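You operate a simulated robot arm through the tools that you are given. There is no shell and no other tool.

Carry out the task below with a simulated two-armed robot. There is one attempt and no reset: what you move stays moved.

## Task
Tighten the slack 19 mm nut and wipe the clamped green die clean.
Fine: use the spanner of the nut's size and hang it back; lay the rag back; the green die ends clamped; wiping the blue or grey die too is allowed, but both end where they stood. What is to be rubbed or washed off counts as gone when no trace of it is left.

The check looks at the end state, three seconds after you hand in, the way a careful person would. Anything else that was tipped, shoved, dropped, spilled or broken makes it a failure.

## Robot
Two 7-joint arms with two-finger parallel grippers on one trunk, on a base that moves. Base frame: it is fixed to the floor where the robot stands at the start and does not move with it; the origin is under the middle of the robot, x ahead of it, y to its left, z up. Units: m, degrees, N and s.
The left shoulder is at the start at [0.05, 0.165, 1.23], the right one opposite. With the tool pointing down near the work surface each hand reaches from about 0.1 to 0.64 m from the robot's upright axis, wherever it stands, measured 20 degrees to its own side. Places, roughly: black toggle clamp [0.4, -0.9, 0.9]; blue die [0.5, 1.5, 0.75]; large nut [0.3, -0.9, 0.8]; medium nut [0.3, -0.8, 0.8]; peg marked 19 mm [0.5, -0.4, 1.1]; red toggle clamp [0.4, -0.7, 0.9]; small nut [0.3, -0.6, 0.8]. Payload 3.91 kg a hand.
Tool frame (each hand has its own): the origin (TCP) lies between the finger pads and is the grasp point; the fingertips stand 0.03 m ahead of it; z points along the fingers, y is the line along which they close. The gripper opens to 0.11 m. The fingers are 0.02 m wide and 0.01 m thick; the gripper's body (0.048 by 0.112 m) begins 0.055 m behind the TCP.
Orientation is that of the tool frame in the base frame, as a unit quaternion [w, x, y, z]. With the fingers straight down and closing along the base's y, the tool's x points along the base's -x, its y along +y and its z along -z.

## Interface
- The arms move only by the tool send_rows. It takes "left_series", "right_series" or both (then of equal length, played together; a hand with none holds still); each is text: rows parted by semicolons, each of 7 numbers parted by spaces: the shift along the base's x, y, z in m, then the turn, a rotation vector about the base's x, y, z in degrees, then the opening, from 0 (shut) to 1 (fully open). In form: dx dy dz ax ay az jaw; .... A call has 1 to 20 rows; each row is the pose to reach, as a shift and turn from the pose commanded when the call began. Rows are played at 5 a second. More than 0.05 m and 8.6 degrees between two rows, or a gripper value outside its range, and nothing of the call is played. A pose out of reach is approached as far as the arm can. The call stops where the force on the tool passes 50 N (or 10 N more than at its start, if that is more) or the arm is blocked; 0.2 s more then pass. Each finger travels about 0.045 m/s and halts on what it meets, pressing with about 41 N; the grip force reading is that of the motor and also rises with nothing between the fingers. The clock runs only during rows and for 0.2 s after the last one: add rows that repeat a pose to give the fingers time. It gives the time, the measured TCP pose, the force on the tool (base axes), the opening and the grip force at its end, in the units of the frame above (readings bear some noise), with the torque about the TCP (base axes, N m) and any sound that the robot's microphone picked up.
- Cameras (640 x 400 px; columns grow to the right, rows downward): "scene" is now at [0.1213, -0.0568, 1.4195]; the picture's right is [-0.53, -0.85, 0.00], its down [-0.28, 0.18, -0.94] and it looks along [0.80, -0.50, -0.34] (base axes); focal length 214 px, centre (320, 200). "left" rides on the left gripper at [0.072, -0.017, -0.103] in its tool frame; the picture's right is [0.23, 0.97, 0.00], its down [-0.76, 0.18, -0.62] and it looks along [-0.61, 0.14, 0.78] (tool axes); focal length 222 px, centre (320, 200). "right" rides on the right gripper at [0.072, 0.017, -0.103] in its tool frame; the picture's right is [-0.23, 0.97, 0.00], its down [-0.76, -0.18, -0.62] and it looks along [-0.61, -0.14, 0.78] (tool axes); focal length 222 px, centre (320, 200).
- grab_frame(camera): a new picture of that camera. The clock stands still meanwhile.
- move_column(by): slides the trunk up (or, below 0, down) by that many m; the arms and the scene camera ride with it, the base frame stays. It gives what a move gives, with no picture.
- roll_base(legs): drives the robot by 1 to 6 legs, each [ahead, left, turn to the left] in m, m and degrees, along the robot's own axes; the way and the turn of a leg run together, so that a leg with both is an arc; at most 1.5 m and 180 degrees a leg. The arms and the cameras ride along, it lands a little off, and it stops where it bumps. It gives what a move gives.
- head_to(pan, tilt): turns the head with the scene camera to pan (to the left, within 80 degrees either way) and tilt (down, from -29 to 69), counted from straight ahead of the robot. It gives what a move gives.
- measure_at(camera, pixels): for up to 12 pixels [column, row] of the newest picture of that camera ("zoom" is the newest enlarged one), the place [x, y, z] in the base frame of the surface seen there, good to about 0.002 m, but the place of the scene camera against the robot may be out by one fixed shift of up to 0.018 m in any direction. The clock stands still meanwhile.
- inspect(camera, box): a new picture of the part [left, top, right, bottom] of that camera's present view, enlarged. The clock stands still meanwhile.
- sign_off(): hands the job in; it is judged then, once.

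Unless the task says otherwise, let go and move clear before handing in.

The tools are called after "Emit:" by a JSON object that holds its "fn" and its "kwargs". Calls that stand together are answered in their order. send_rows: Moves the arms, as the interface text tells. Its arguments: {"type":"object","properties":{"left_series":{"type":"string"},"right_series":{"type":"string"}},"required":[]} The other tools are called the same way: move_column (by) moves the trunk up or down; roll_base (legs) drives the base; head_to (pan, tilt) turns the head that bears the scene camera; grab_frame (camera) takes a picture; measure_at (camera, pixels) gives the place of the surface under pixels of a picture; inspect (camera, box) takes an enlarged picture of a part of a camera's view; sign_off () hands the job in.

At the start:

```text
time: 0.0
left_eef_pos: [0.2851, -0.045, 1.3444]
left_orientation: [0.0, 0.0, 1.0, 0.001]
left_contact_force: [-0.3, 0.8, 0.2]
left_wrist_torque: [-0.01, 0.01, 0.0]
left_gripper_width: 0.1102
left_grip_force: 0.1
right_eef_pos: [0.317, -0.3623, 1.0006]
right_orientation: [0.0, -0.001, 1.0, -0.001]
right_contact_force: [0.1, -0.2, -0.3]
right_wrist_torque: [0.02, 0.02, -0.01]
right_gripper_width: 0.1098
right_grip_force: 0.1
trunk travel left (down, up): [-0.45, 0.053]
robot x, y, heading: [-0.0021, -0.0007, 0.1]
head pan, tilt (commanded): [-32.0, 19.6]
```

scene: 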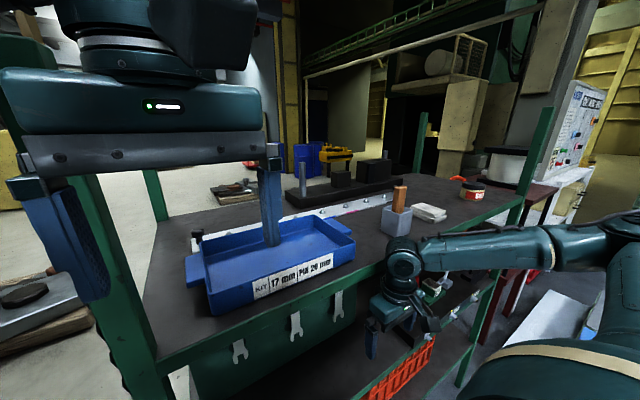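
right: 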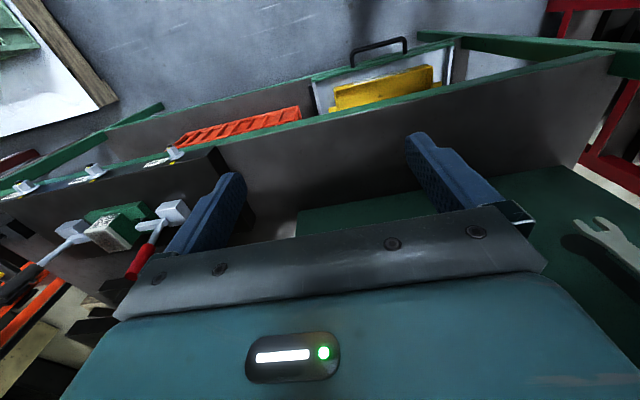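
left: 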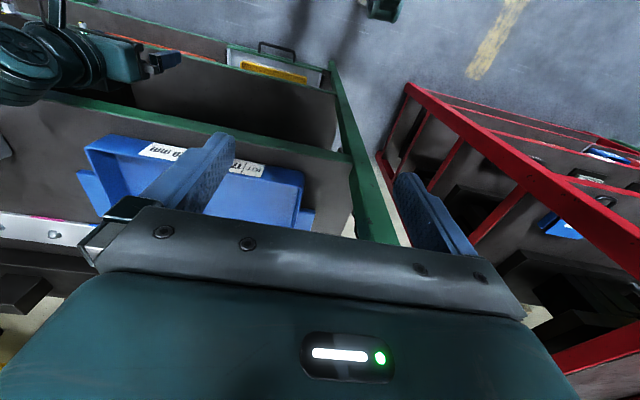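

The first pictures show a bench with a blue kit tray, spanners hanging on a green board at the bench front (scene pixels around 240–340, 300–350), and red/white toggle clamps further right. I'll look around with the head first before moving anything.

Emit:
{"fn": "head_to", "kwargs": {"pan": -60, "tilt": 35}}

Emit:
{"fn": "grab_frame", "kwargs": {"camera": "scene"}}

```text
time: 0.9
left_eef_pos: [0.2851, -0.0442, 1.345]
left_orientation: [0.0, -0.001, 1.0, -0.001]
left_contact_force: [0.2, 0.4, 0.4]
left_wrist_torque: [0.0, 0.03, 0.03]
left_gripper_width: 0.1101
left_grip_force: 0.0
right_eef_pos: [0.3164, -0.3611, 0.9995]
right_orientation: [0.0, -0.002, 1.0, 0.0]
right_contact_force: [-1.4, 0.3, 0.8]
right_wrist_torque: [0.0, -0.01, 0.01]
right_gripper_width: 0.11
right_grip_force: 0.1
trunk travel left (down, up): [-0.45, 0.053]
robot x, y, heading: [0.0045, -0.0032, 0.1]
head pan, tilt (commanded): [-60.0, 35.0]
```

```text
taken
```

scene: 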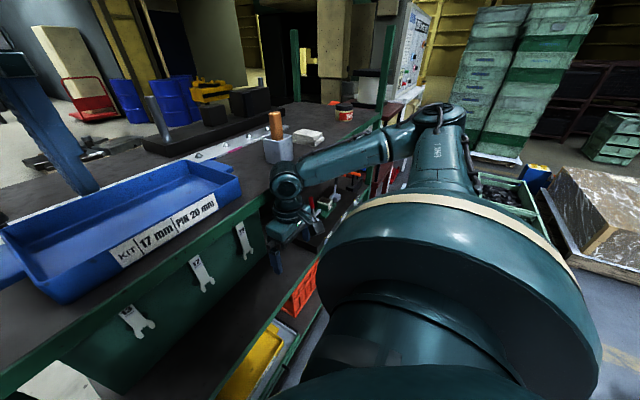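

The bench front with three hung spanners (pixels (138,320), (202,272), (243,238)) and a folded white rag at (308,136) are visible. I'll measure these and take an enlarged look.

Emit:
{"fn": "measure_at", "kwargs": {"camera": "scene", "pixels": [[130, 312], [196, 263], [240, 230], [308, 134], [278, 140], [148, 327], [204, 284], [246, 247], [345, 112], [60, 365], [230, 290], [330, 205]]}}

Emit:
{"fn": "inspect", "kwargs": {"camera": "scene", "box": [90, 200, 270, 350]}}

Emit:
{"fn": "inspect", "kwargs": {"camera": "scene", "box": [240, 80, 420, 230]}}

```text
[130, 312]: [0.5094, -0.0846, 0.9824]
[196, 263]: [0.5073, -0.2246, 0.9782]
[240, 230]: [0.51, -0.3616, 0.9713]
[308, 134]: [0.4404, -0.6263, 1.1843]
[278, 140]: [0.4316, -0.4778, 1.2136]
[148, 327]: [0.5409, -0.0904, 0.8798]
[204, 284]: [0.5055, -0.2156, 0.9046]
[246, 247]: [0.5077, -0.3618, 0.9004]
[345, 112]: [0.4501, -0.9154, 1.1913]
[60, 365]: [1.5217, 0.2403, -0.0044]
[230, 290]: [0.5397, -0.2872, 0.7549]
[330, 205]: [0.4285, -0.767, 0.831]
```

```text
2.67 times, centred on (180, 275) of scene
```

zoom: 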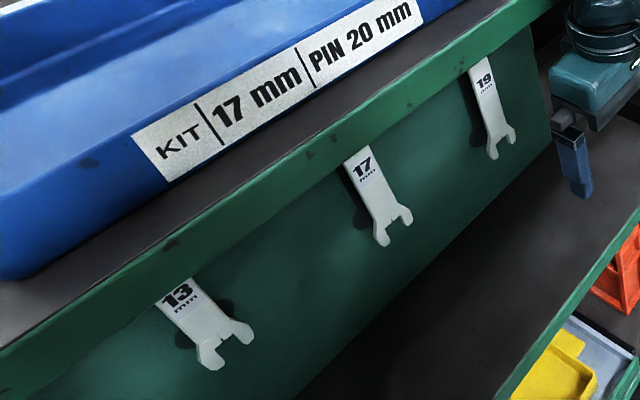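

```text
2.67 times, centred on (330, 155) of scene
```

zoom: 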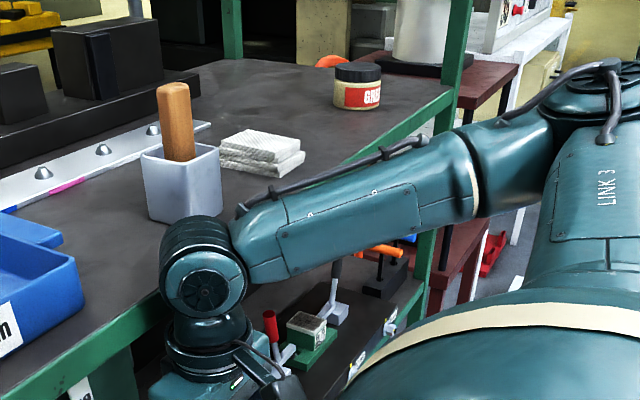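

Spanners are marked 13, 17 and 19; the 19 hangs at about (0.51,-0.36,0.94). The green die with a smeared top sits near the red clamp, half hidden by my right arm. I'll look around the rest of the room before driving.

Emit:
{"fn": "head_to", "kwargs": {"pan": 60, "tilt": 30}}

Emit:
{"fn": "grab_frame", "kwargs": {"camera": "scene"}}

Emit:
{"fn": "head_to", "kwargs": {"pan": -78, "tilt": 40}}

Emit:
{"fn": "grab_frame", "kwargs": {"camera": "scene"}}

Emit:
{"fn": "head_to", "kwargs": {"pan": 0, "tilt": 40}}

Emit:
{"fn": "grab_frame", "kwargs": {"camera": "scene"}}

```text
time: 2.9
left_eef_pos: [0.2844, -0.0448, 1.3447]
left_orientation: [0.001, 0.0, 1.0, -0.001]
left_contact_force: [-0.5, 0.6, -0.7]
left_wrist_torque: [0.01, -0.02, -0.01]
left_gripper_width: 0.1102
left_grip_force: 0.0
right_eef_pos: [0.3171, -0.3615, 1.0002]
right_orientation: [0.0, -0.001, 1.0, 0.0]
right_contact_force: [-0.4, 0.1, -0.3]
right_wrist_torque: [0.03, 0.0, -0.02]
right_gripper_width: 0.11
right_grip_force: 0.1
trunk travel left (down, up): [-0.45, 0.053]
robot x, y, heading: [-0.0006, -0.0006, 0.2]
head pan, tilt (commanded): [60.0, 30.0]
```

```text
taken
```

scene: 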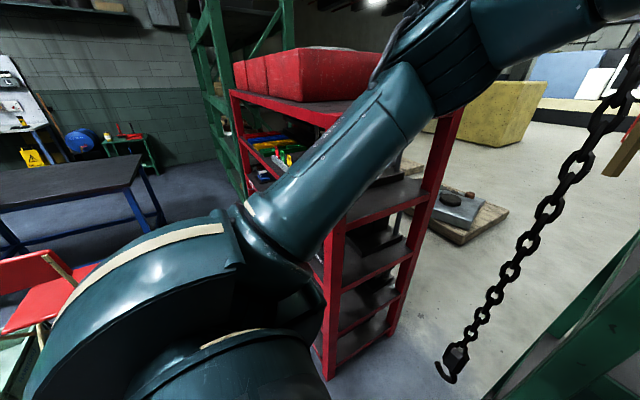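

```text
time: 5.1
left_eef_pos: [0.2838, -0.0453, 1.3448]
left_orientation: [0.0, 0.0, 1.0, -0.001]
left_contact_force: [-0.6, -0.6, -0.7]
left_wrist_torque: [0.01, 0.03, -0.03]
left_gripper_width: 0.1096
left_grip_force: 0.1
right_eef_pos: [0.3163, -0.3623, 1.0002]
right_orientation: [0.0, -0.001, 1.0, 0.0]
right_contact_force: [1.2, -0.8, -0.3]
right_wrist_torque: [0.01, 0.02, -0.01]
right_gripper_width: 0.1099
right_grip_force: 0.1
trunk travel left (down, up): [-0.45, 0.053]
robot x, y, heading: [0.0019, 0.0014, 0.1]
head pan, tilt (commanded): [-78.0, 40.0]
```

```text
taken
```

scene: 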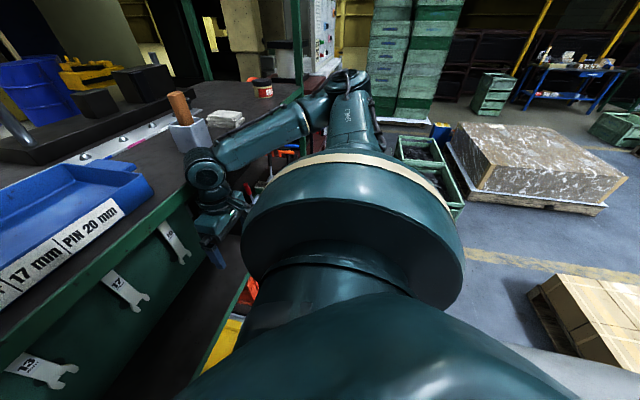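

```text
time: 6.7
left_eef_pos: [0.2838, -0.0446, 1.3456]
left_orientation: [0.001, 0.0, 1.0, 0.0]
left_contact_force: [0.8, 0.0, 0.0]
left_wrist_torque: [-0.02, 0.0, -0.01]
left_gripper_width: 0.1101
left_grip_force: 0.0
right_eef_pos: [0.3164, -0.3614, 1.0007]
right_orientation: [-0.001, 0.0, 1.0, 0.0]
right_contact_force: [0.1, -0.3, -0.5]
right_wrist_torque: [-0.04, -0.01, -0.02]
right_gripper_width: 0.11
right_grip_force: 0.1
trunk travel left (down, up): [-0.45, 0.053]
robot x, y, heading: [-0.0039, -0.0003, -0.0]
head pan, tilt (commanded): [0.0, 40.0]
```

```text
taken
```

scene: 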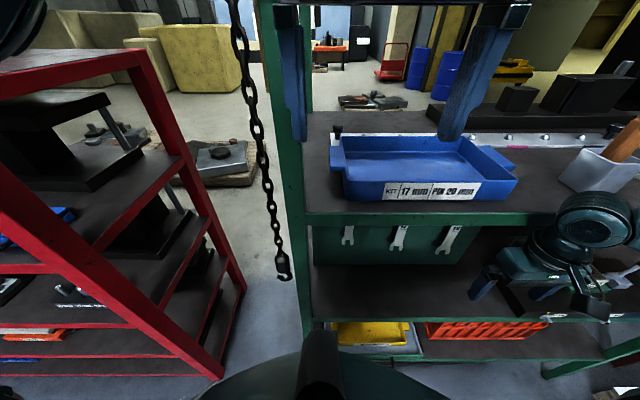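

The head-on view shows the upper shelf, the spanner board below it and a lower work shelf with bins underneath. I'll measure the shelf edges and posts.

Emit:
{"fn": "measure_at", "kwargs": {"camera": "scene", "pixels": [[360, 218], [360, 208], [400, 280], [400, 318], [305, 300], [278, 268], [347, 235], [399, 237], [447, 238], [560, 320], [230, 290], [420, 336]]}}

Emit:
{"fn": "inspect", "kwargs": {"camera": "scene", "box": [460, 180, 640, 330]}}

Emit:
{"fn": "grab_frame", "kwargs": {"camera": "right"}}

```text
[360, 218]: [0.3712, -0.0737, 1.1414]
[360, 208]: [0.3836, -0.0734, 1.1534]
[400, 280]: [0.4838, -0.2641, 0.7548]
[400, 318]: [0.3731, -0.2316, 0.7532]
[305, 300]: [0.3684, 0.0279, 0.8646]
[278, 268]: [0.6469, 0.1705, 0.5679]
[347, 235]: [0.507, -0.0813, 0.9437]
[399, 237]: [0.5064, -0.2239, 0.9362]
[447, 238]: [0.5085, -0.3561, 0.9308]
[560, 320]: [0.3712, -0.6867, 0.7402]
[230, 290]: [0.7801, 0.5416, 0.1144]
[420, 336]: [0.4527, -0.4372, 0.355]
```

```text
2.67 times, centred on (550, 255) of scene
```

zoom: 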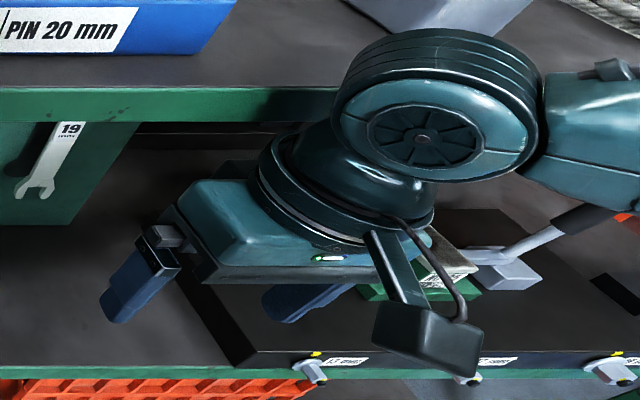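

```text
taken
```

right: 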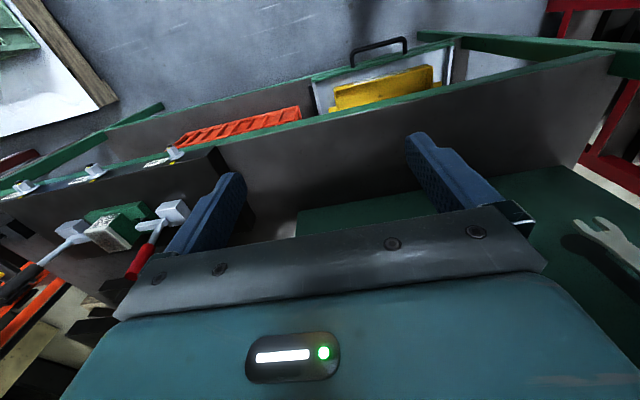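

The lower shelf front edge is at x≈0.36, z≈0.75 and the nuts sit along it (zoom pixels (315,370), (470,375), (610,370)). I'll check the floor to the right and behind before backing off.

Emit:
{"fn": "head_to", "kwargs": {"pan": -80, "tilt": 25}}

Emit:
{"fn": "grab_frame", "kwargs": {"camera": "scene"}}

Emit:
{"fn": "measure_at", "kwargs": {"camera": "scene", "pixels": [[480, 280], [560, 320], [600, 360], [500, 220], [450, 190], [620, 250], [560, 390], [460, 150]]}}

Emit:
{"fn": "head_to", "kwargs": {"pan": 80, "tilt": 25}}

Emit:
{"fn": "grab_frame", "kwargs": {"camera": "scene"}}

Emit:
{"fn": "measure_at", "kwargs": {"camera": "scene", "pixels": [[40, 250], [100, 250], [40, 350], [20, 200], [160, 220], [100, 180], [20, 300]]}}

```text
time: 8.2
left_eef_pos: [0.2846, -0.0434, 1.3451]
left_orientation: [0.0, 0.0, 1.0, 0.0]
left_contact_force: [-0.2, -0.1, 0.5]
left_wrist_torque: [0.0, 0.0, -0.01]
left_gripper_width: 0.11
left_grip_force: 0.1
right_eef_pos: [0.3163, -0.3621, 0.9991]
right_orientation: [0.0, -0.001, 1.0, 0.0]
right_contact_force: [-0.5, -0.3, -0.2]
right_wrist_torque: [0.02, 0.02, -0.02]
right_gripper_width: 0.1101
right_grip_force: 0.1
trunk travel left (down, up): [-0.45, 0.053]
robot x, y, heading: [0.0027, -0.0023, 0.0]
head pan, tilt (commanded): [-80.0, 25.0]
```

```text
taken
```

scene: 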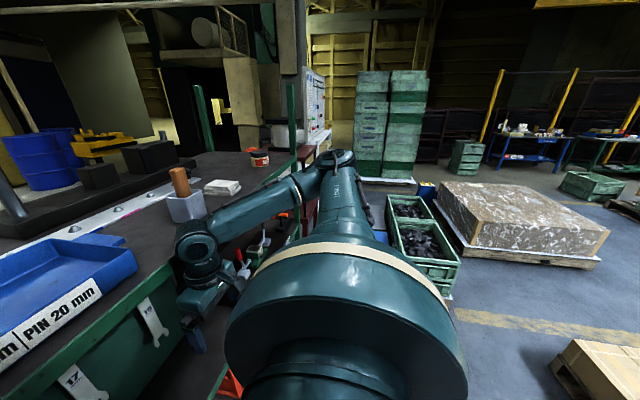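

```text
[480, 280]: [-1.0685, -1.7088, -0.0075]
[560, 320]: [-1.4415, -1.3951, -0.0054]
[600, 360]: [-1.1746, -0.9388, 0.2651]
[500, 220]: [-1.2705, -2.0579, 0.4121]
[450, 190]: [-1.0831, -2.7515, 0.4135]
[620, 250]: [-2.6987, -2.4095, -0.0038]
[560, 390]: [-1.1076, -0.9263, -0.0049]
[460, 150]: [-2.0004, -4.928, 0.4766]
```

```text
time: 10.6
left_eef_pos: [0.284, -0.0456, 1.3447]
left_orientation: [0.0, -0.001, 1.0, 0.0]
left_contact_force: [-0.5, -0.2, -0.4]
left_wrist_torque: [-0.01, 0.01, -0.01]
left_gripper_width: 0.1103
left_grip_force: 0.0
right_eef_pos: [0.3158, -0.362, 0.999]
right_orientation: [0.0, -0.001, 1.0, -0.001]
right_contact_force: [-0.1, -0.1, -0.3]
right_wrist_torque: [0.02, -0.02, 0.0]
right_gripper_width: 0.1099
right_grip_force: 0.0
trunk travel left (down, up): [-0.45, 0.053]
robot x, y, heading: [-0.0003, -0.0016, 0.1]
head pan, tilt (commanded): [80.0, 25.0]
```

```text
taken
```

scene: 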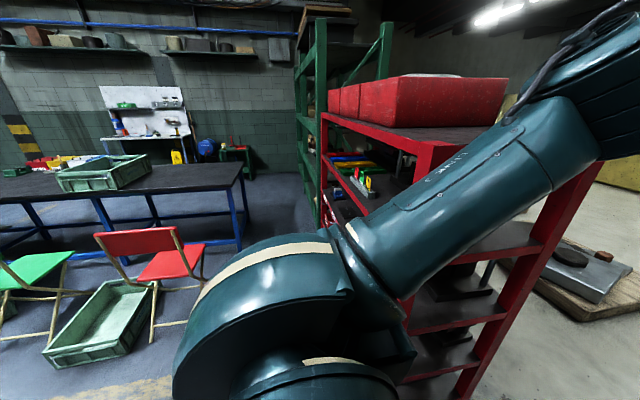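

```text
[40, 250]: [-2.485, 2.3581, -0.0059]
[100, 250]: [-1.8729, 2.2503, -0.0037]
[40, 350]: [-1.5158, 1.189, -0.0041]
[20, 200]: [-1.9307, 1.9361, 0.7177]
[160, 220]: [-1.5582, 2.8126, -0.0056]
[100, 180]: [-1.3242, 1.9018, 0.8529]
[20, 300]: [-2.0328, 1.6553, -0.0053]
```

The floor behind is clear for about 0.8 m. I'll back off 0.3 m and slide 0.65 m right to look at the clamps.

Emit:
{"fn": "roll_base", "kwargs": {"legs": [[-0.3, 0, 0], [0, -0.6, 0]]}}

Emit:
{"fn": "head_to", "kwargs": {"pan": -10, "tilt": 45}}

Emit:
{"fn": "grab_frame", "kwargs": {"camera": "scene"}}

Emit:
{"fn": "grab_frame", "kwargs": {"camera": "right"}}

```text
time: 18.0
left_eef_pos: [-0.015, -0.6416, 1.3448]
left_orientation: [0.0, -0.006, 1.0, 0.0]
left_contact_force: [-0.4, -0.1, 0.4]
left_wrist_torque: [0.01, 0.04, -0.02]
left_gripper_width: 0.1099
left_grip_force: 0.2
right_eef_pos: [0.0192, -0.9573, 0.9986]
right_orientation: [0.001, -0.005, 1.0, -0.001]
right_contact_force: [0.3, 0.6, -0.4]
right_wrist_torque: [0.0, -0.01, -0.03]
right_gripper_width: 0.1102
right_grip_force: 0.1
trunk travel left (down, up): [-0.45, 0.053]
robot x, y, heading: [-0.3005, -0.5986, 0.5]
head pan, tilt (commanded): [80.0, 25.0]
```

```text
time: 19.7
left_eef_pos: [-0.0146, -0.6405, 1.3443]
left_orientation: [0.0, -0.005, 1.0, 0.0]
left_contact_force: [-0.2, 0.3, -0.6]
left_wrist_torque: [0.01, 0.0, 0.0]
left_gripper_width: 0.1101
left_grip_force: 0.0
right_eef_pos: [0.0205, -0.9583, 0.9989]
right_orientation: [0.0, -0.005, 1.0, 0.0]
right_contact_force: [-0.2, 0.8, 0.4]
right_wrist_torque: [-0.01, 0.01, 0.01]
right_gripper_width: 0.1099
right_grip_force: 0.0
trunk travel left (down, up): [-0.45, 0.053]
robot x, y, heading: [-0.3014, -0.5988, 0.5]
head pan, tilt (commanded): [-10.0, 45.0]
```

```text
taken
```

scene: 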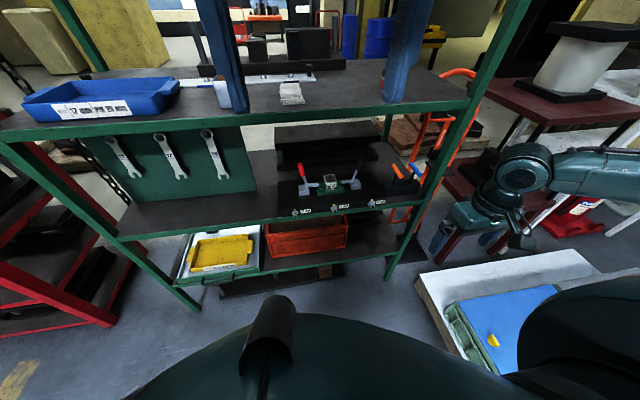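

```text
taken
```

right: 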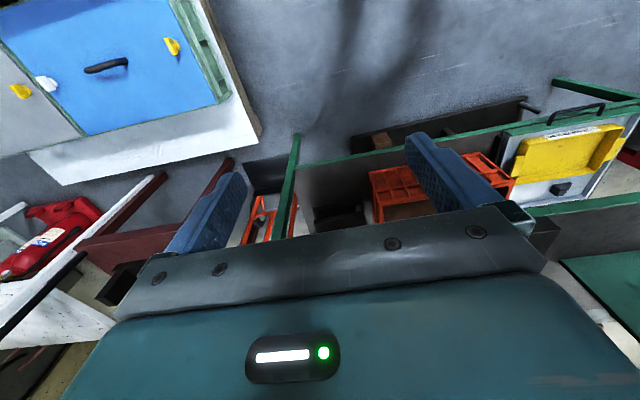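

Now the whole bench is in view: spanners at (122,158), (170,157), (214,155), the clamp fixture around (330,175), the rag at (290,93). I'll enlarge each.

Emit:
{"fn": "inspect", "kwargs": {"camera": "scene", "box": [262, 130, 432, 236]}}

Emit:
{"fn": "measure_at", "kwargs": {"camera": "zoom", "pixels": [[130, 290], [275, 270], [430, 255], [260, 180], [262, 215], [150, 150], [230, 210], [210, 230], [365, 130], [360, 205], [120, 310], [330, 205]]}}

Emit:
{"fn": "inspect", "kwargs": {"camera": "scene", "box": [90, 60, 330, 210]}}

Emit:
{"fn": "inspect", "kwargs": {"camera": "scene", "box": [300, 150, 400, 220]}}

```text
3.76 times, centred on (347, 183) of scene
```

zoom: 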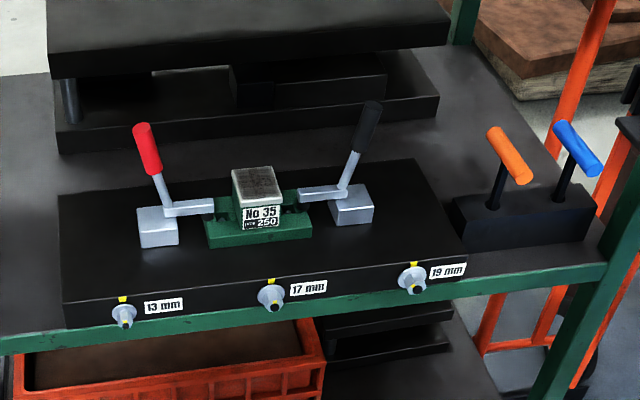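

```text
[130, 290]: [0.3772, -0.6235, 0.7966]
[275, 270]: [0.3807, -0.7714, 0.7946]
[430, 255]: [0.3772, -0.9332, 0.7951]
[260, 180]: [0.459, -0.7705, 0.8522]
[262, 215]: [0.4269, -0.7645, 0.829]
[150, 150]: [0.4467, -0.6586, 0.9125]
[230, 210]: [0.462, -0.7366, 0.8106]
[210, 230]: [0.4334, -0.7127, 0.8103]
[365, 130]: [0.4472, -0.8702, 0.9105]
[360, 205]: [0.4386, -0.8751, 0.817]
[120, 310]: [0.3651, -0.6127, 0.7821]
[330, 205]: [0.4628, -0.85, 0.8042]
```

```text
2.67 times, centred on (210, 135) of scene
```

zoom: 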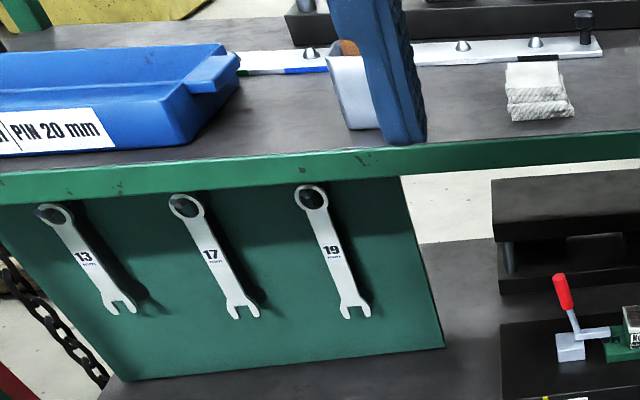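

```text
5.71 times, centred on (350, 185) of scene
```

zoom: 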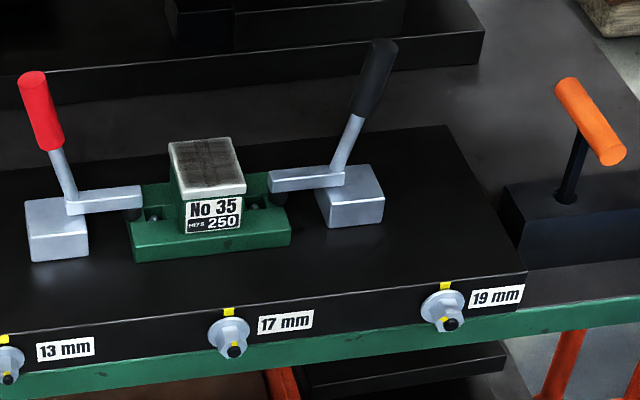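

The fixture is clear: nuts 13/17/19 mm on the front face of the black base, each with a yellow witness mark, and die "No 35" held by both clamps with a dark smear on its top face. I'll zoom closely on the nuts and the die.

Emit:
{"fn": "inspect", "kwargs": {"camera": "scene", "box": [364, 194, 394, 213]}}

Emit:
{"fn": "measure_at", "kwargs": {"camera": "zoom", "pixels": [[300, 150], [330, 215], [210, 210], [320, 260], [450, 180], [400, 110]]}}

Emit:
{"fn": "inspect", "kwargs": {"camera": "scene", "box": [318, 168, 358, 194]}}

Emit:
{"fn": "inspect", "kwargs": {"camera": "scene", "box": [285, 202, 350, 220]}}

```text
16.00 times, centred on (379, 204) of scene
```

zoom: 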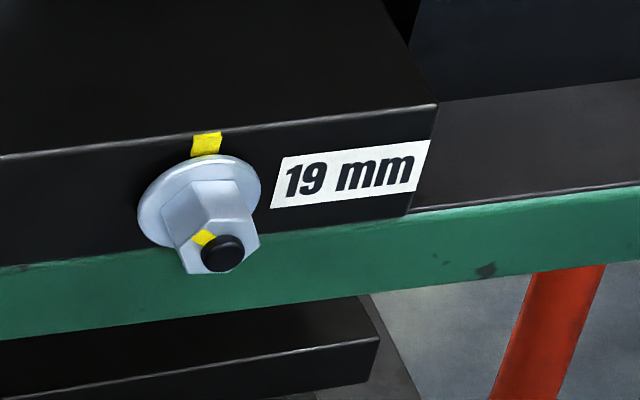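

```text
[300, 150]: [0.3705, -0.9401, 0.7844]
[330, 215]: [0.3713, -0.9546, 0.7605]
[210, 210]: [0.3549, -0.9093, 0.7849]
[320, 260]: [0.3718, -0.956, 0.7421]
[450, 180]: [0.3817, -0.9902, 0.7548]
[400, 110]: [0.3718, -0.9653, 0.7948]
```

```text
15.38 times, centred on (338, 181) of scene
```

zoom: 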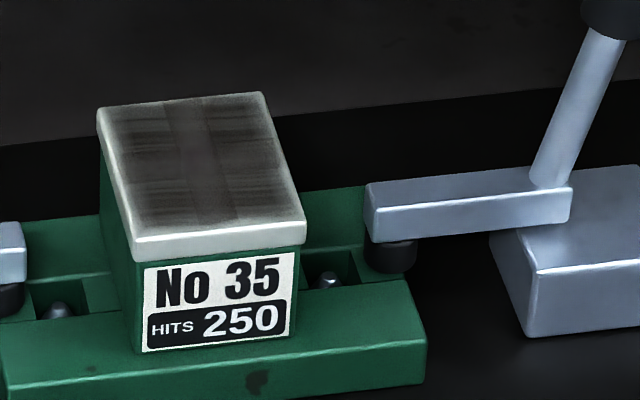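

```text
9.85 times, centred on (318, 211) of scene
```

zoom: 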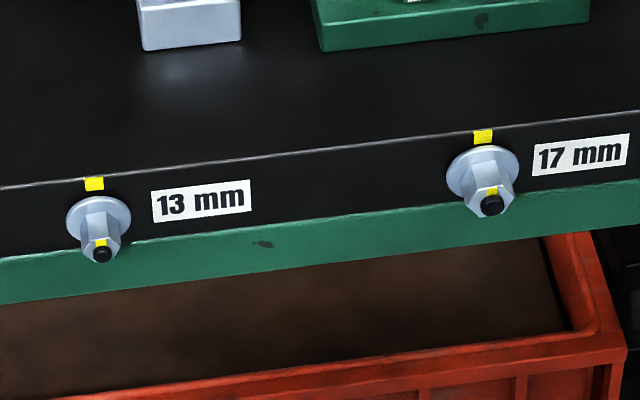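

The 13 and 17 nuts have their yellow marks lined up, while the 19 nut's mark (zoom (203,237)) is turned left of its stripe at (207,143), so it needs turning clockwise. I'll bring the left hand aside and turn the right hand to point forward, here in free space.

Emit:
{"fn": "send_rows", "kwargs": {"left_series": "-0.01 0.02 0 0 0 0 1; -0.02 0.04 0 0 0 0 1; -0.03 0.06 0 0 0 0 1; -0.04 0.08 0 0 0 0 1; -0.05 0.1 0 0 0 0 1; -0.06 0.12 0 0 0 0 1; -0.07 0.14 0 0 0 0 1; -0.08 0.16 0 0 0 0 1; -0.09 0.18 0 0 0 0 1; -0.1 0.2 0 0 0 0 1; -0.1 0.22 0 0 0 0 1; -0.1 0.24 0 0 0 0 1", "right_series": "0.0125 0 0 0 -7.5 0 0.6; 0.025 0 0 0 -15 0 0.6; 0.0375 0 0 0 -22.5 0 0.6; 0.05 0 0 0 -30 0 0.6; 0.0625 0 0 0 -37.5 0 0.6; 0.075 0 0 0 -45 0 0.6; 0.0875 0 0 0 -52.5 0 0.6; 0.1 0 0 0 -60 0 0.6; 0.1125 0 0 0 -67.5 0 0.6; 0.125 0 0 0 -75 0 0.6; 0.1375 0 0 0 -82.5 0 0.6; 0.15 0 0 0 -90 0 0.6"}}

Emit:
{"fn": "grab_frame", "kwargs": {"camera": "scene"}}

Emit:
{"fn": "grab_frame", "kwargs": {"camera": "right"}}

```text
time: 20.4
left_eef_pos: [-0.033, -0.5924, 1.3403]
left_orientation: [0.001, -0.02, 1.0, 0.003]
left_contact_force: [6.0, -7.5, -12.7]
left_wrist_torque: [1.1, -0.53, 0.88]
left_gripper_width: 0.1101
left_grip_force: 0.0
right_eef_pos: [0.0513, -0.9583, 1.0005]
right_orientation: [0.161, -0.005, 0.987, -0.002]
right_contact_force: [0.3, -0.4, -0.5]
right_wrist_torque: [0.05, -0.02, 0.01]
right_gripper_width: 0.0662
right_grip_force: 0.0
trunk travel left (down, up): [-0.45, 0.053]
robot x, y, heading: [-0.2995, -0.5971, 0.6]
head pan, tilt (commanded): [-10.0, 45.0]
stopped in row 3 (left hand): the force on the tool passed its limit at 60 N (the readings are from after the stop); the commanded pose is now the measured one
```

```text
taken
```

scene: 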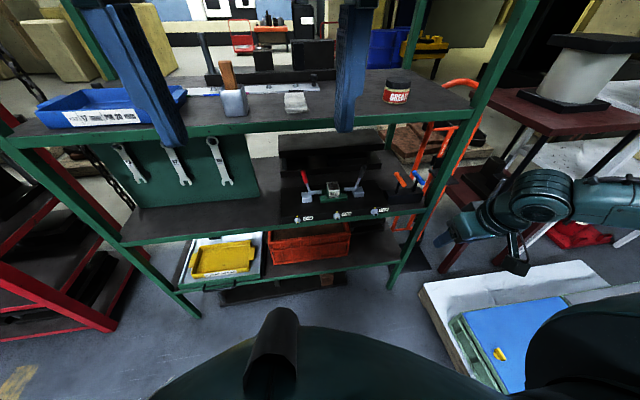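

```text
taken
```

right: 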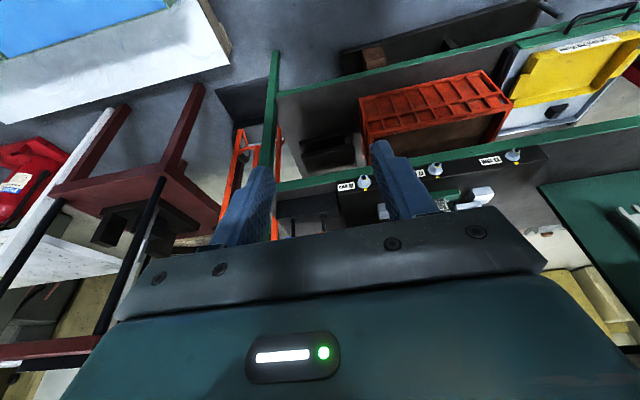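

The left hand met about 60 N right as it moved back, most likely brushing the robot's own head; both hands stopped. I'll move the left hand forward first, then left, keeping the right hand still.

Emit:
{"fn": "send_rows", "kwargs": {"left_series": "0.03 -0.02 0 0 0 0 1; 0.06 -0.02 0 0 0 0 1; 0.08 0.0 0 0 0 0 1; 0.1 0.02 0 0 0 0 1; 0.1 0.05 0 0 0 0 1; 0.1 0.08 0 0 0 0 1; 0.1 0.11 0 0 0 0 1; 0.1 0.14 0 0 0 0 1; 0.1 0.17 0 0 0 0 1; 0.1 0.2 0 0 0 0 1; 0.1 0.23 0 0 0 0 1"}}

Emit:
{"fn": "grab_frame", "kwargs": {"camera": "scene"}}

```text
time: 22.8
left_eef_pos: [0.0665, -0.3598, 1.3409]
left_orientation: [-0.001, -0.017, 1.0, 0.0]
left_contact_force: [-0.4, -0.1, -0.3]
left_wrist_torque: [-0.06, -0.01, 0.02]
left_gripper_width: 0.1099
left_grip_force: 0.1
right_eef_pos: [0.0509, -0.9576, 1.0003]
right_orientation: [0.161, -0.006, 0.987, -0.002]
right_contact_force: [0.1, 0.2, 0.3]
right_wrist_torque: [0.01, 0.0, 0.01]
right_gripper_width: 0.0661
right_grip_force: 0.0
trunk travel left (down, up): [-0.45, 0.053]
robot x, y, heading: [-0.2997, -0.5996, 0.8]
head pan, tilt (commanded): [-10.0, 45.0]
```

```text
taken
```

scene: 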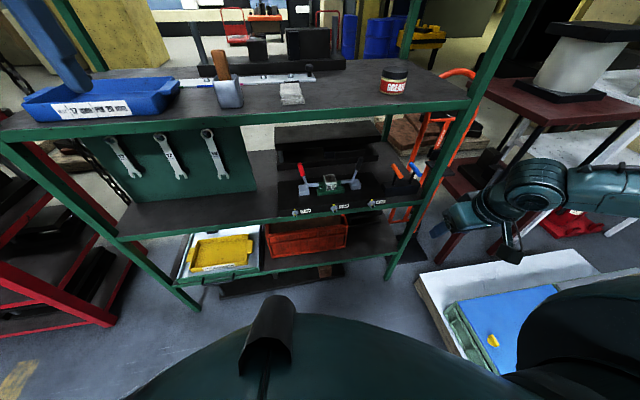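

The left hand is clear again at about 0.24 m left of the robot's axis. I'll draw it back 0.15 m and finish turning the right hand forward.

Emit:
{"fn": "send_rows", "kwargs": {"left_series": "-0.015 0.01 0 0 0 0 1; -0.03 0.02 0 0 0 0 1; -0.045 0.02 0 0 0 0 1; -0.06 0.02 0 0 0 0 1; -0.075 0.02 0 0 0 0 1; -0.09 0.02 0 0 0 0 1; -0.105 0.02 0 0 0 0 1; -0.12 0.02 0 0 0 0 1; -0.135 0.02 0 0 0 0 1; -0.15 0.02 0 0 0 0 1", "right_series": "0.014 0 0 0 -7.15 0 0.6; 0.028 0 0 0 -14.3 0 0.6; 0.042 0 0 0 -21.45 0 0.6; 0.056 0 0 0 -28.6 0 0.6; 0.07 0 0 0 -35.75 0 0.6; 0.084 0 0 0 -42.9 0 0.6; 0.098 0 0 0 -50.05 0 0.6; 0.112 0 0 0 -57.2 0 0.6; 0.126 0 0 0 -64.35 0 0.6; 0.14 0 0 0 -71.5 0 0.6"}}

Emit:
{"fn": "grab_frame", "kwargs": {"camera": "scene"}}

Emit:
{"fn": "grab_frame", "kwargs": {"camera": "right"}}

```text
time: 25.0
left_eef_pos: [-0.0839, -0.342, 1.3415]
left_orientation: [-0.002, -0.019, 1.0, 0.001]
left_contact_force: [-0.1, -0.1, -0.3]
left_wrist_torque: [0.05, -0.01, 0.01]
left_gripper_width: 0.1097
left_grip_force: 0.1
right_eef_pos: [0.1913, -0.958, 1.0001]
right_orientation: [0.707, -0.003, 0.707, -0.005]
right_contact_force: [0.4, 0.1, -1.0]
right_wrist_torque: [0.0, 0.01, 0.0]
right_gripper_width: 0.0659
right_grip_force: 0.0
trunk travel left (down, up): [-0.45, 0.053]
robot x, y, heading: [-0.3014, -0.5976, 0.2]
head pan, tilt (commanded): [-10.0, 45.0]
```

```text
taken
```

scene: 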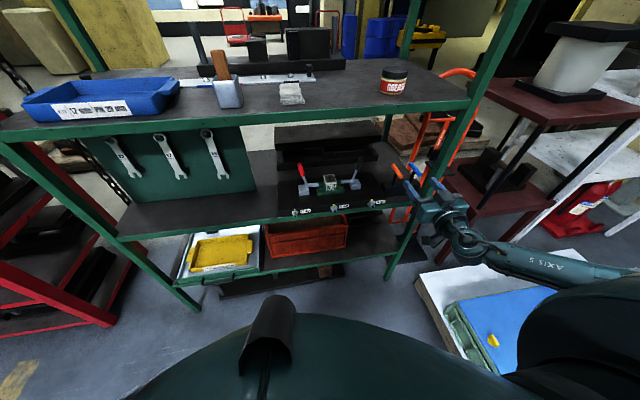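

```text
taken
```

right: 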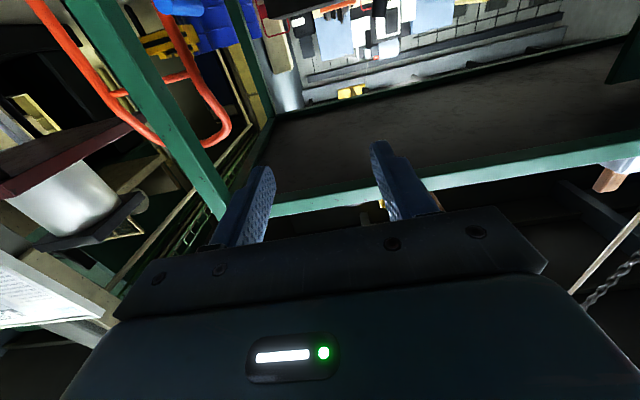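

The right hand now points straight ahead (quaternion [0.707,0,0.707,0]) and its camera looks forward and up. I'll drive left 0.5 m to face the spanner board and look again.

Emit:
{"fn": "roll_base", "kwargs": {"legs": [[0, 0.48, 0]]}}

Emit:
{"fn": "head_to", "kwargs": {"pan": -20, "tilt": 35}}

Emit:
{"fn": "grab_frame", "kwargs": {"camera": "scene"}}

Emit:
{"fn": "grab_frame", "kwargs": {"camera": "right"}}

```text
time: 29.7
left_eef_pos: [-0.0888, 0.1347, 1.3422]
left_orientation: [-0.001, -0.019, 1.0, 0.001]
left_contact_force: [-0.1, 0.4, 0.9]
left_wrist_torque: [-0.03, 0.0, 0.01]
left_gripper_width: 0.1101
left_grip_force: 0.2
right_eef_pos: [0.1865, -0.48, 1.0007]
right_orientation: [0.707, -0.004, 0.707, -0.002]
right_contact_force: [-0.6, -0.1, -0.4]
right_wrist_torque: [-0.02, -0.05, -0.02]
right_gripper_width: 0.066
right_grip_force: 0.0
trunk travel left (down, up): [-0.45, 0.053]
robot x, y, heading: [-0.3017, -0.1213, 0.7]
head pan, tilt (commanded): [-10.0, 45.0]
```

```text
time: 30.4
left_eef_pos: [-0.0887, 0.1359, 1.3412]
left_orientation: [-0.002, -0.019, 1.0, 0.001]
left_contact_force: [-0.3, 0.3, -0.4]
left_wrist_torque: [-0.01, 0.02, 0.0]
left_gripper_width: 0.11
left_grip_force: 0.0
right_eef_pos: [0.1868, -0.4799, 0.9999]
right_orientation: [0.707, -0.004, 0.707, -0.003]
right_contact_force: [0.2, 0.4, 0.1]
right_wrist_torque: [0.0, 0.0, -0.02]
right_gripper_width: 0.0661
right_grip_force: 0.0
trunk travel left (down, up): [-0.45, 0.053]
robot x, y, heading: [-0.3038, -0.1217, 0.6]
head pan, tilt (commanded): [-20.0, 35.0]
```

```text
taken
```

scene: 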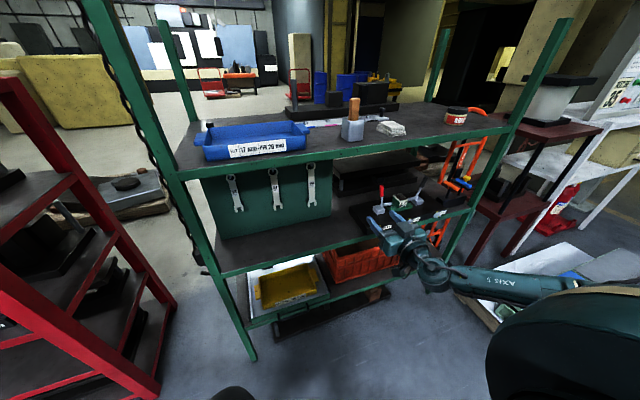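

```text
taken
```

right: 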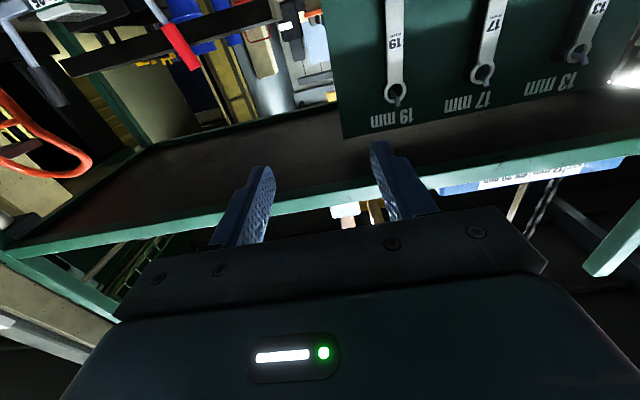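

The right camera (upside down) shows the 19 spanner at (397,45) with its "19 mm" label at (392,115). I'll zoom in from both cameras and measure the spanner.

Emit:
{"fn": "inspect", "kwargs": {"camera": "right", "box": [340, 0, 460, 130]}}

Emit:
{"fn": "inspect", "kwargs": {"camera": "scene", "box": [285, 150, 345, 220]}}

Emit:
{"fn": "measure_at", "kwargs": {"camera": "right", "pixels": [[398, 101], [393, 92], [394, 70], [396, 20], [404, 30], [390, 30], [360, 120], [396, 10], [397, 97], [400, 104]]}}

Emit:
{"fn": "measure_at", "kwargs": {"camera": "scene", "pixels": [[311, 170], [311, 180], [312, 190], [312, 203], [320, 180], [232, 200]]}}

```text
3.08 times, centred on (400, 65) of right
```

zoom: 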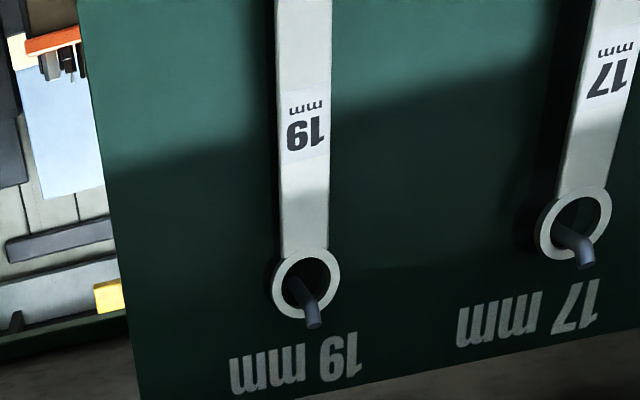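

```text
5.71 times, centred on (315, 185) of scene
```

zoom: 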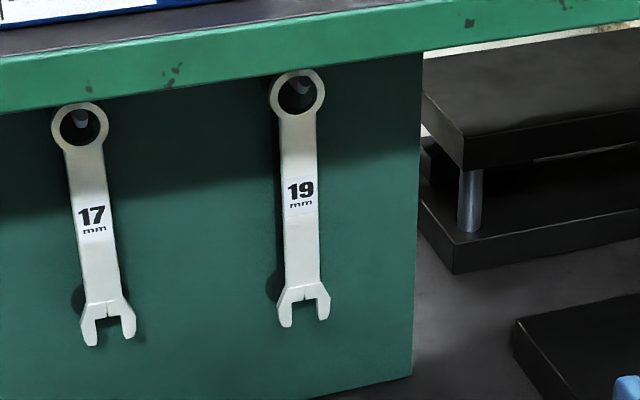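

```text
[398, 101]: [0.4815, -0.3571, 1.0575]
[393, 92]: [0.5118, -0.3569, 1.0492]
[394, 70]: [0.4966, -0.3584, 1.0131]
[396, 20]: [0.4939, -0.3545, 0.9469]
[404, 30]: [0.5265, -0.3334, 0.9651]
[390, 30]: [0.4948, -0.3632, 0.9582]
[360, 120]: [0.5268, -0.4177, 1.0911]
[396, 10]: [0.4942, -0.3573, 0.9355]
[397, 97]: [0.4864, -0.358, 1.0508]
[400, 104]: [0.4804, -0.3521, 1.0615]
```

```text
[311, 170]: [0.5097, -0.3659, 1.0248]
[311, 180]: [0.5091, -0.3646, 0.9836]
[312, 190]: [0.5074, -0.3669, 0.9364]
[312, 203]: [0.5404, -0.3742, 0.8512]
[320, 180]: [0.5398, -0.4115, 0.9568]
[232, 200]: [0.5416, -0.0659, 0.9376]
```

Right camera puts the spanner face at x≈0.494, hook tip at (0.480,-0.355,1.062) bent upward; scene camera reads about +0.014 in x, so I have its offset. I'll measure the spanner's edges precisely.

Emit:
{"fn": "inspect", "kwargs": {"camera": "right", "box": [370, 50, 430, 120]}}

Emit:
{"fn": "measure_at", "kwargs": {"camera": "zoom", "pixels": [[205, 130], [300, 130], [205, 40], [300, 40], [190, 255], [330, 255], [255, 222], [260, 320], [215, 270], [310, 270], [280, 305], [250, 275]]}}

Emit:
{"fn": "inspect", "kwargs": {"camera": "scene", "box": [302, 158, 326, 212]}}

Emit:
{"fn": "measure_at", "kwargs": {"camera": "zoom", "pixels": [[250, 60], [310, 150], [310, 250], [265, 330], [345, 320], [300, 300], [255, 200], [330, 200]]}}

```text
5.71 times, centred on (400, 85) of right
```

zoom: 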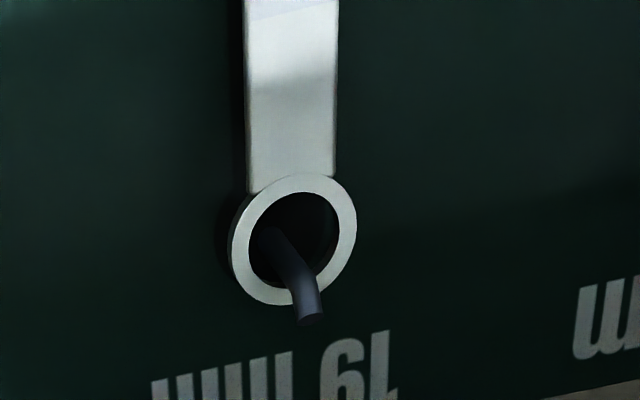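

```text
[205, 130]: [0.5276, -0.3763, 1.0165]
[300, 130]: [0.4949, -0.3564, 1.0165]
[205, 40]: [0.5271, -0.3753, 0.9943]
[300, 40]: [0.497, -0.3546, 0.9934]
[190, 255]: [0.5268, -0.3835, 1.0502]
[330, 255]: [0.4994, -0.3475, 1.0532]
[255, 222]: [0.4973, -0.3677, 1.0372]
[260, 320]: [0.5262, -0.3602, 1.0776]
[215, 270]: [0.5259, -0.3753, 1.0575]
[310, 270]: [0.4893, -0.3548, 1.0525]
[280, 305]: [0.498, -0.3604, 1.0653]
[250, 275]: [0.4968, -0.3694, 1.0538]
```

```text
7.41 times, centred on (314, 185) of scene
```

zoom: 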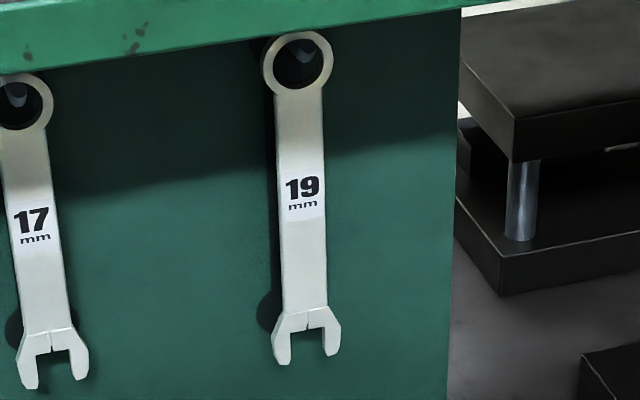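

```text
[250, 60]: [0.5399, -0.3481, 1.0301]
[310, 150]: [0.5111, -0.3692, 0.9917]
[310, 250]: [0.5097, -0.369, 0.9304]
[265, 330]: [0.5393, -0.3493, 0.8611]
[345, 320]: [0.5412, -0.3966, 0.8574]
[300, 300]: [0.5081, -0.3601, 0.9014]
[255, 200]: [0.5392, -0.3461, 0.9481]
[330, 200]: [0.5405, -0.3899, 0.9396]
```

The handle is about 26 mm wide, centred at y≈-0.358, its face at x≈0.496 and the board at 0.527; ring centre z≈1.05. I'll line the right hand up in y and then drive forward 0.2 m, leaving a gap before the hook.

Emit:
{"fn": "send_rows", "kwargs": {"right_series": "0 0.03 0 0 0 0 0.6; 0 0.06 0 0 0 0 0.6; 0 0.09 0 0 0 0 0.6; 0 0.12 -0.005 0 0 0 0.6; 0 0.12 -0.01 0 0 0 0.6"}}

Emit:
{"fn": "roll_base", "kwargs": {"legs": [[0.2, 0, 0]]}}

Emit:
{"fn": "grab_frame", "kwargs": {"camera": "right"}}

Emit:
{"fn": "grab_frame", "kwargs": {"camera": "scene"}}

```text
time: 31.6
left_eef_pos: [-0.0894, 0.1354, 1.3418]
left_orientation: [-0.001, -0.02, 1.0, 0.001]
left_contact_force: [0.5, 0.4, 0.6]
left_wrist_torque: [-0.01, 0.0, 0.03]
left_gripper_width: 0.1102
left_grip_force: 0.0
right_eef_pos: [0.187, -0.3597, 0.9897]
right_orientation: [0.707, -0.004, 0.708, -0.004]
right_contact_force: [0.5, 0.5, -0.1]
right_wrist_torque: [-0.03, 0.03, 0.01]
right_gripper_width: 0.0662
right_grip_force: 0.1
trunk travel left (down, up): [-0.45, 0.053]
robot x, y, heading: [-0.3051, -0.124, 0.7]
head pan, tilt (commanded): [-20.0, 35.0]
```

```text
time: 33.2
left_eef_pos: [0.1104, 0.1378, 1.3418]
left_orientation: [-0.001, -0.019, 1.0, 0.001]
left_contact_force: [-0.8, -0.2, 0.3]
left_wrist_torque: [0.0, 0.01, 0.04]
left_gripper_width: 0.1102
left_grip_force: 0.1
right_eef_pos: [0.3871, -0.3587, 0.9898]
right_orientation: [0.707, -0.005, 0.708, -0.002]
right_contact_force: [0.7, 0.6, -0.8]
right_wrist_torque: [-0.02, 0.02, 0.0]
right_gripper_width: 0.0658
right_grip_force: 0.0
trunk travel left (down, up): [-0.45, 0.053]
robot x, y, heading: [-0.1039, -0.1196, 0.5]
head pan, tilt (commanded): [-20.0, 35.0]
```

```text
taken
```

right: 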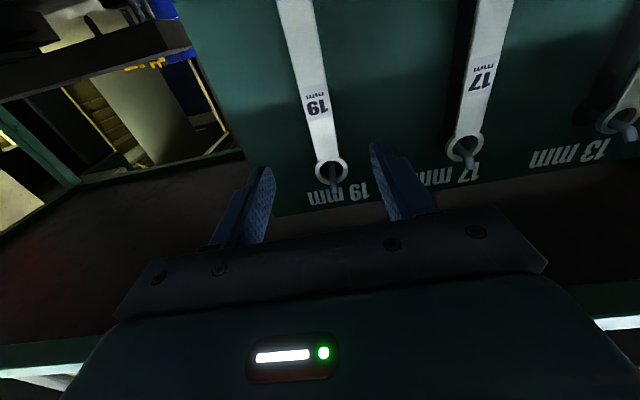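

```text
taken
```

scene: 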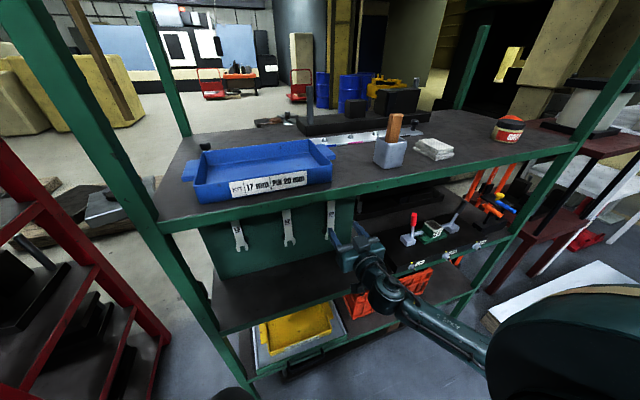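

The hand is lined up with the 19 spanner, handle at (310,60) running to its ring at (332,172). I'll refine the spanner's pose with the wrist camera before closing in.

Emit:
{"fn": "inspect", "kwargs": {"camera": "right", "box": [260, 0, 400, 210]}}

Emit:
{"fn": "measure_at", "kwargs": {"camera": "right", "pixels": [[306, 120], [321, 120], [332, 120], [313, 120], [286, 10], [300, 10], [318, 10], [322, 165], [345, 170], [333, 160], [338, 184], [330, 185]]}}

```text
1.90 times, centred on (330, 105) of right
```

zoom: 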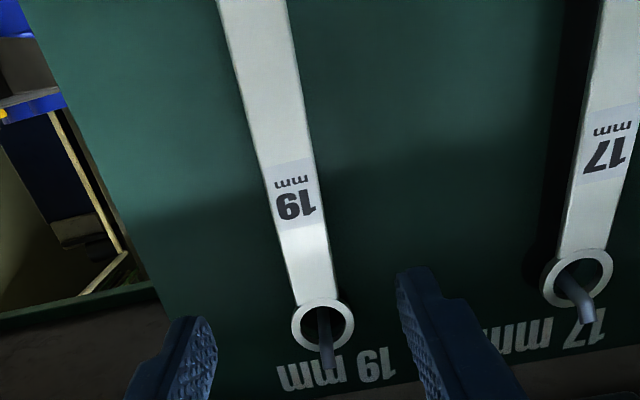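

```text
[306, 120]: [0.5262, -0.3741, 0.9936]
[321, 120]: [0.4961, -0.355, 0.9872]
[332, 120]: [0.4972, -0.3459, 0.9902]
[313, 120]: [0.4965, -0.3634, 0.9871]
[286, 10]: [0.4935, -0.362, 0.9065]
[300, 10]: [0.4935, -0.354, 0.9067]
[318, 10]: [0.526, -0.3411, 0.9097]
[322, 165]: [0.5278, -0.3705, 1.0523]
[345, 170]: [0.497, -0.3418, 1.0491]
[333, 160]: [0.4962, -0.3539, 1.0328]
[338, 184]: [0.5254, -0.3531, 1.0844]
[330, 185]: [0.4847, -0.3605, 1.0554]
```

The handle at z≈0.99 spans y≈-0.367 to -0.345, so its centre is y≈-0.356. I'll move in to x=0.485 with the jaws open and then check.

Emit:
{"fn": "send_rows", "kwargs": {"right_series": "0.025 0.0015 0 0 0 0 0.6; 0.05 0.0027 0 0 0 0 0.6; 0.075 0.0027 0 0 0 0 0.6; 0.09 0.0027 0 0 0 0 0.6; 0.098 0.0027 0 0 0 0 0.6; 0.098 0.0027 0 0 0 0 0.6"}}

Emit:
{"fn": "grab_frame", "kwargs": {"camera": "right"}}

Emit:
{"fn": "grab_frame", "kwargs": {"camera": "scene"}}

```text
time: 34.6
left_eef_pos: [0.1099, 0.1378, 1.3417]
left_orientation: [-0.002, -0.02, 1.0, 0.0]
left_contact_force: [-0.5, 0.0, -0.1]
left_wrist_torque: [-0.01, 0.03, -0.01]
left_gripper_width: 0.1102
left_grip_force: 0.0
right_eef_pos: [0.4844, -0.3559, 0.9915]
right_orientation: [0.707, -0.005, 0.707, -0.003]
right_contact_force: [0.9, 0.0, 0.1]
right_wrist_torque: [0.01, -0.01, -0.04]
right_gripper_width: 0.0661
right_grip_force: 0.1
trunk travel left (down, up): [-0.45, 0.053]
robot x, y, heading: [-0.1051, -0.122, 0.6]
head pan, tilt (commanded): [-20.0, 35.0]
```

```text
taken
```

right: 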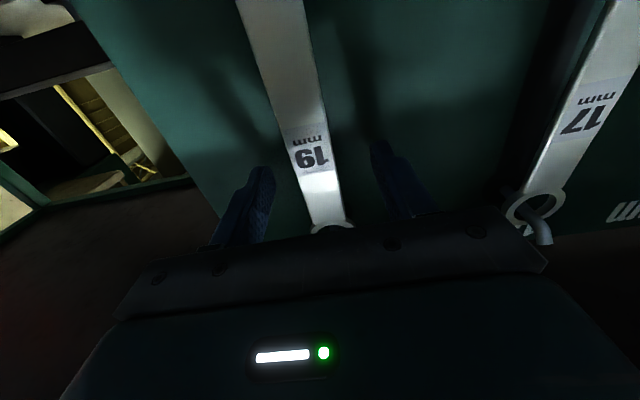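

```text
taken
```

scene: 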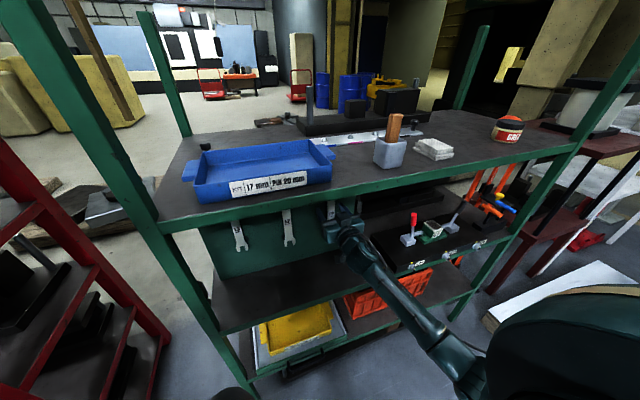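

The fingers straddle the handle evenly (handle at (315,170) between (255,190) and (385,180)). I'll close the grip.

Emit:
{"fn": "send_rows", "kwargs": {"right_series": "0 0 0 0 0 0 0.3; 0 0 0 0 0 0 0.1; 0 0 0 0 0 0 0; 0 0 0 0 0 0 0; 0 0 0 0 0 0 0; 0 0 0 0 0 0 0"}}

Emit:
{"fn": "grab_frame", "kwargs": {"camera": "right"}}

```text
time: 36.0
left_eef_pos: [0.1102, 0.1387, 1.342]
left_orientation: [-0.001, -0.019, 1.0, 0.001]
left_contact_force: [0.0, 0.1, -0.4]
left_wrist_torque: [0.02, -0.03, -0.03]
left_gripper_width: 0.1099
left_grip_force: 0.0
right_eef_pos: [0.4849, -0.3555, 0.9913]
right_orientation: [0.707, -0.003, 0.707, -0.004]
right_contact_force: [-0.2, -0.8, 1.7]
right_wrist_torque: [0.03, 0.05, 0.0]
right_gripper_width: 0.0249
right_grip_force: 40.6
trunk travel left (down, up): [-0.45, 0.053]
robot x, y, heading: [-0.1044, -0.1197, 0.6]
head pan, tilt (commanded): [-20.0, 35.0]
```

```text
taken
```

right: 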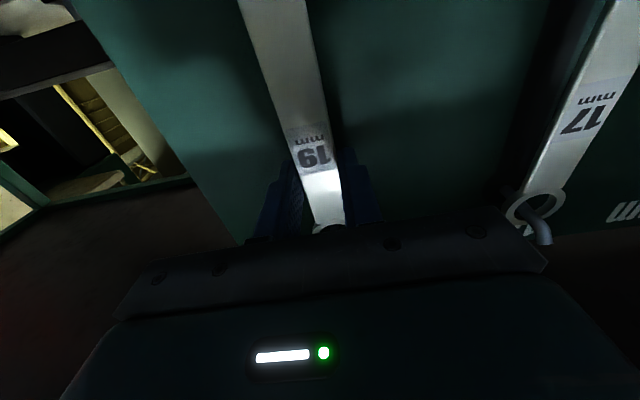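

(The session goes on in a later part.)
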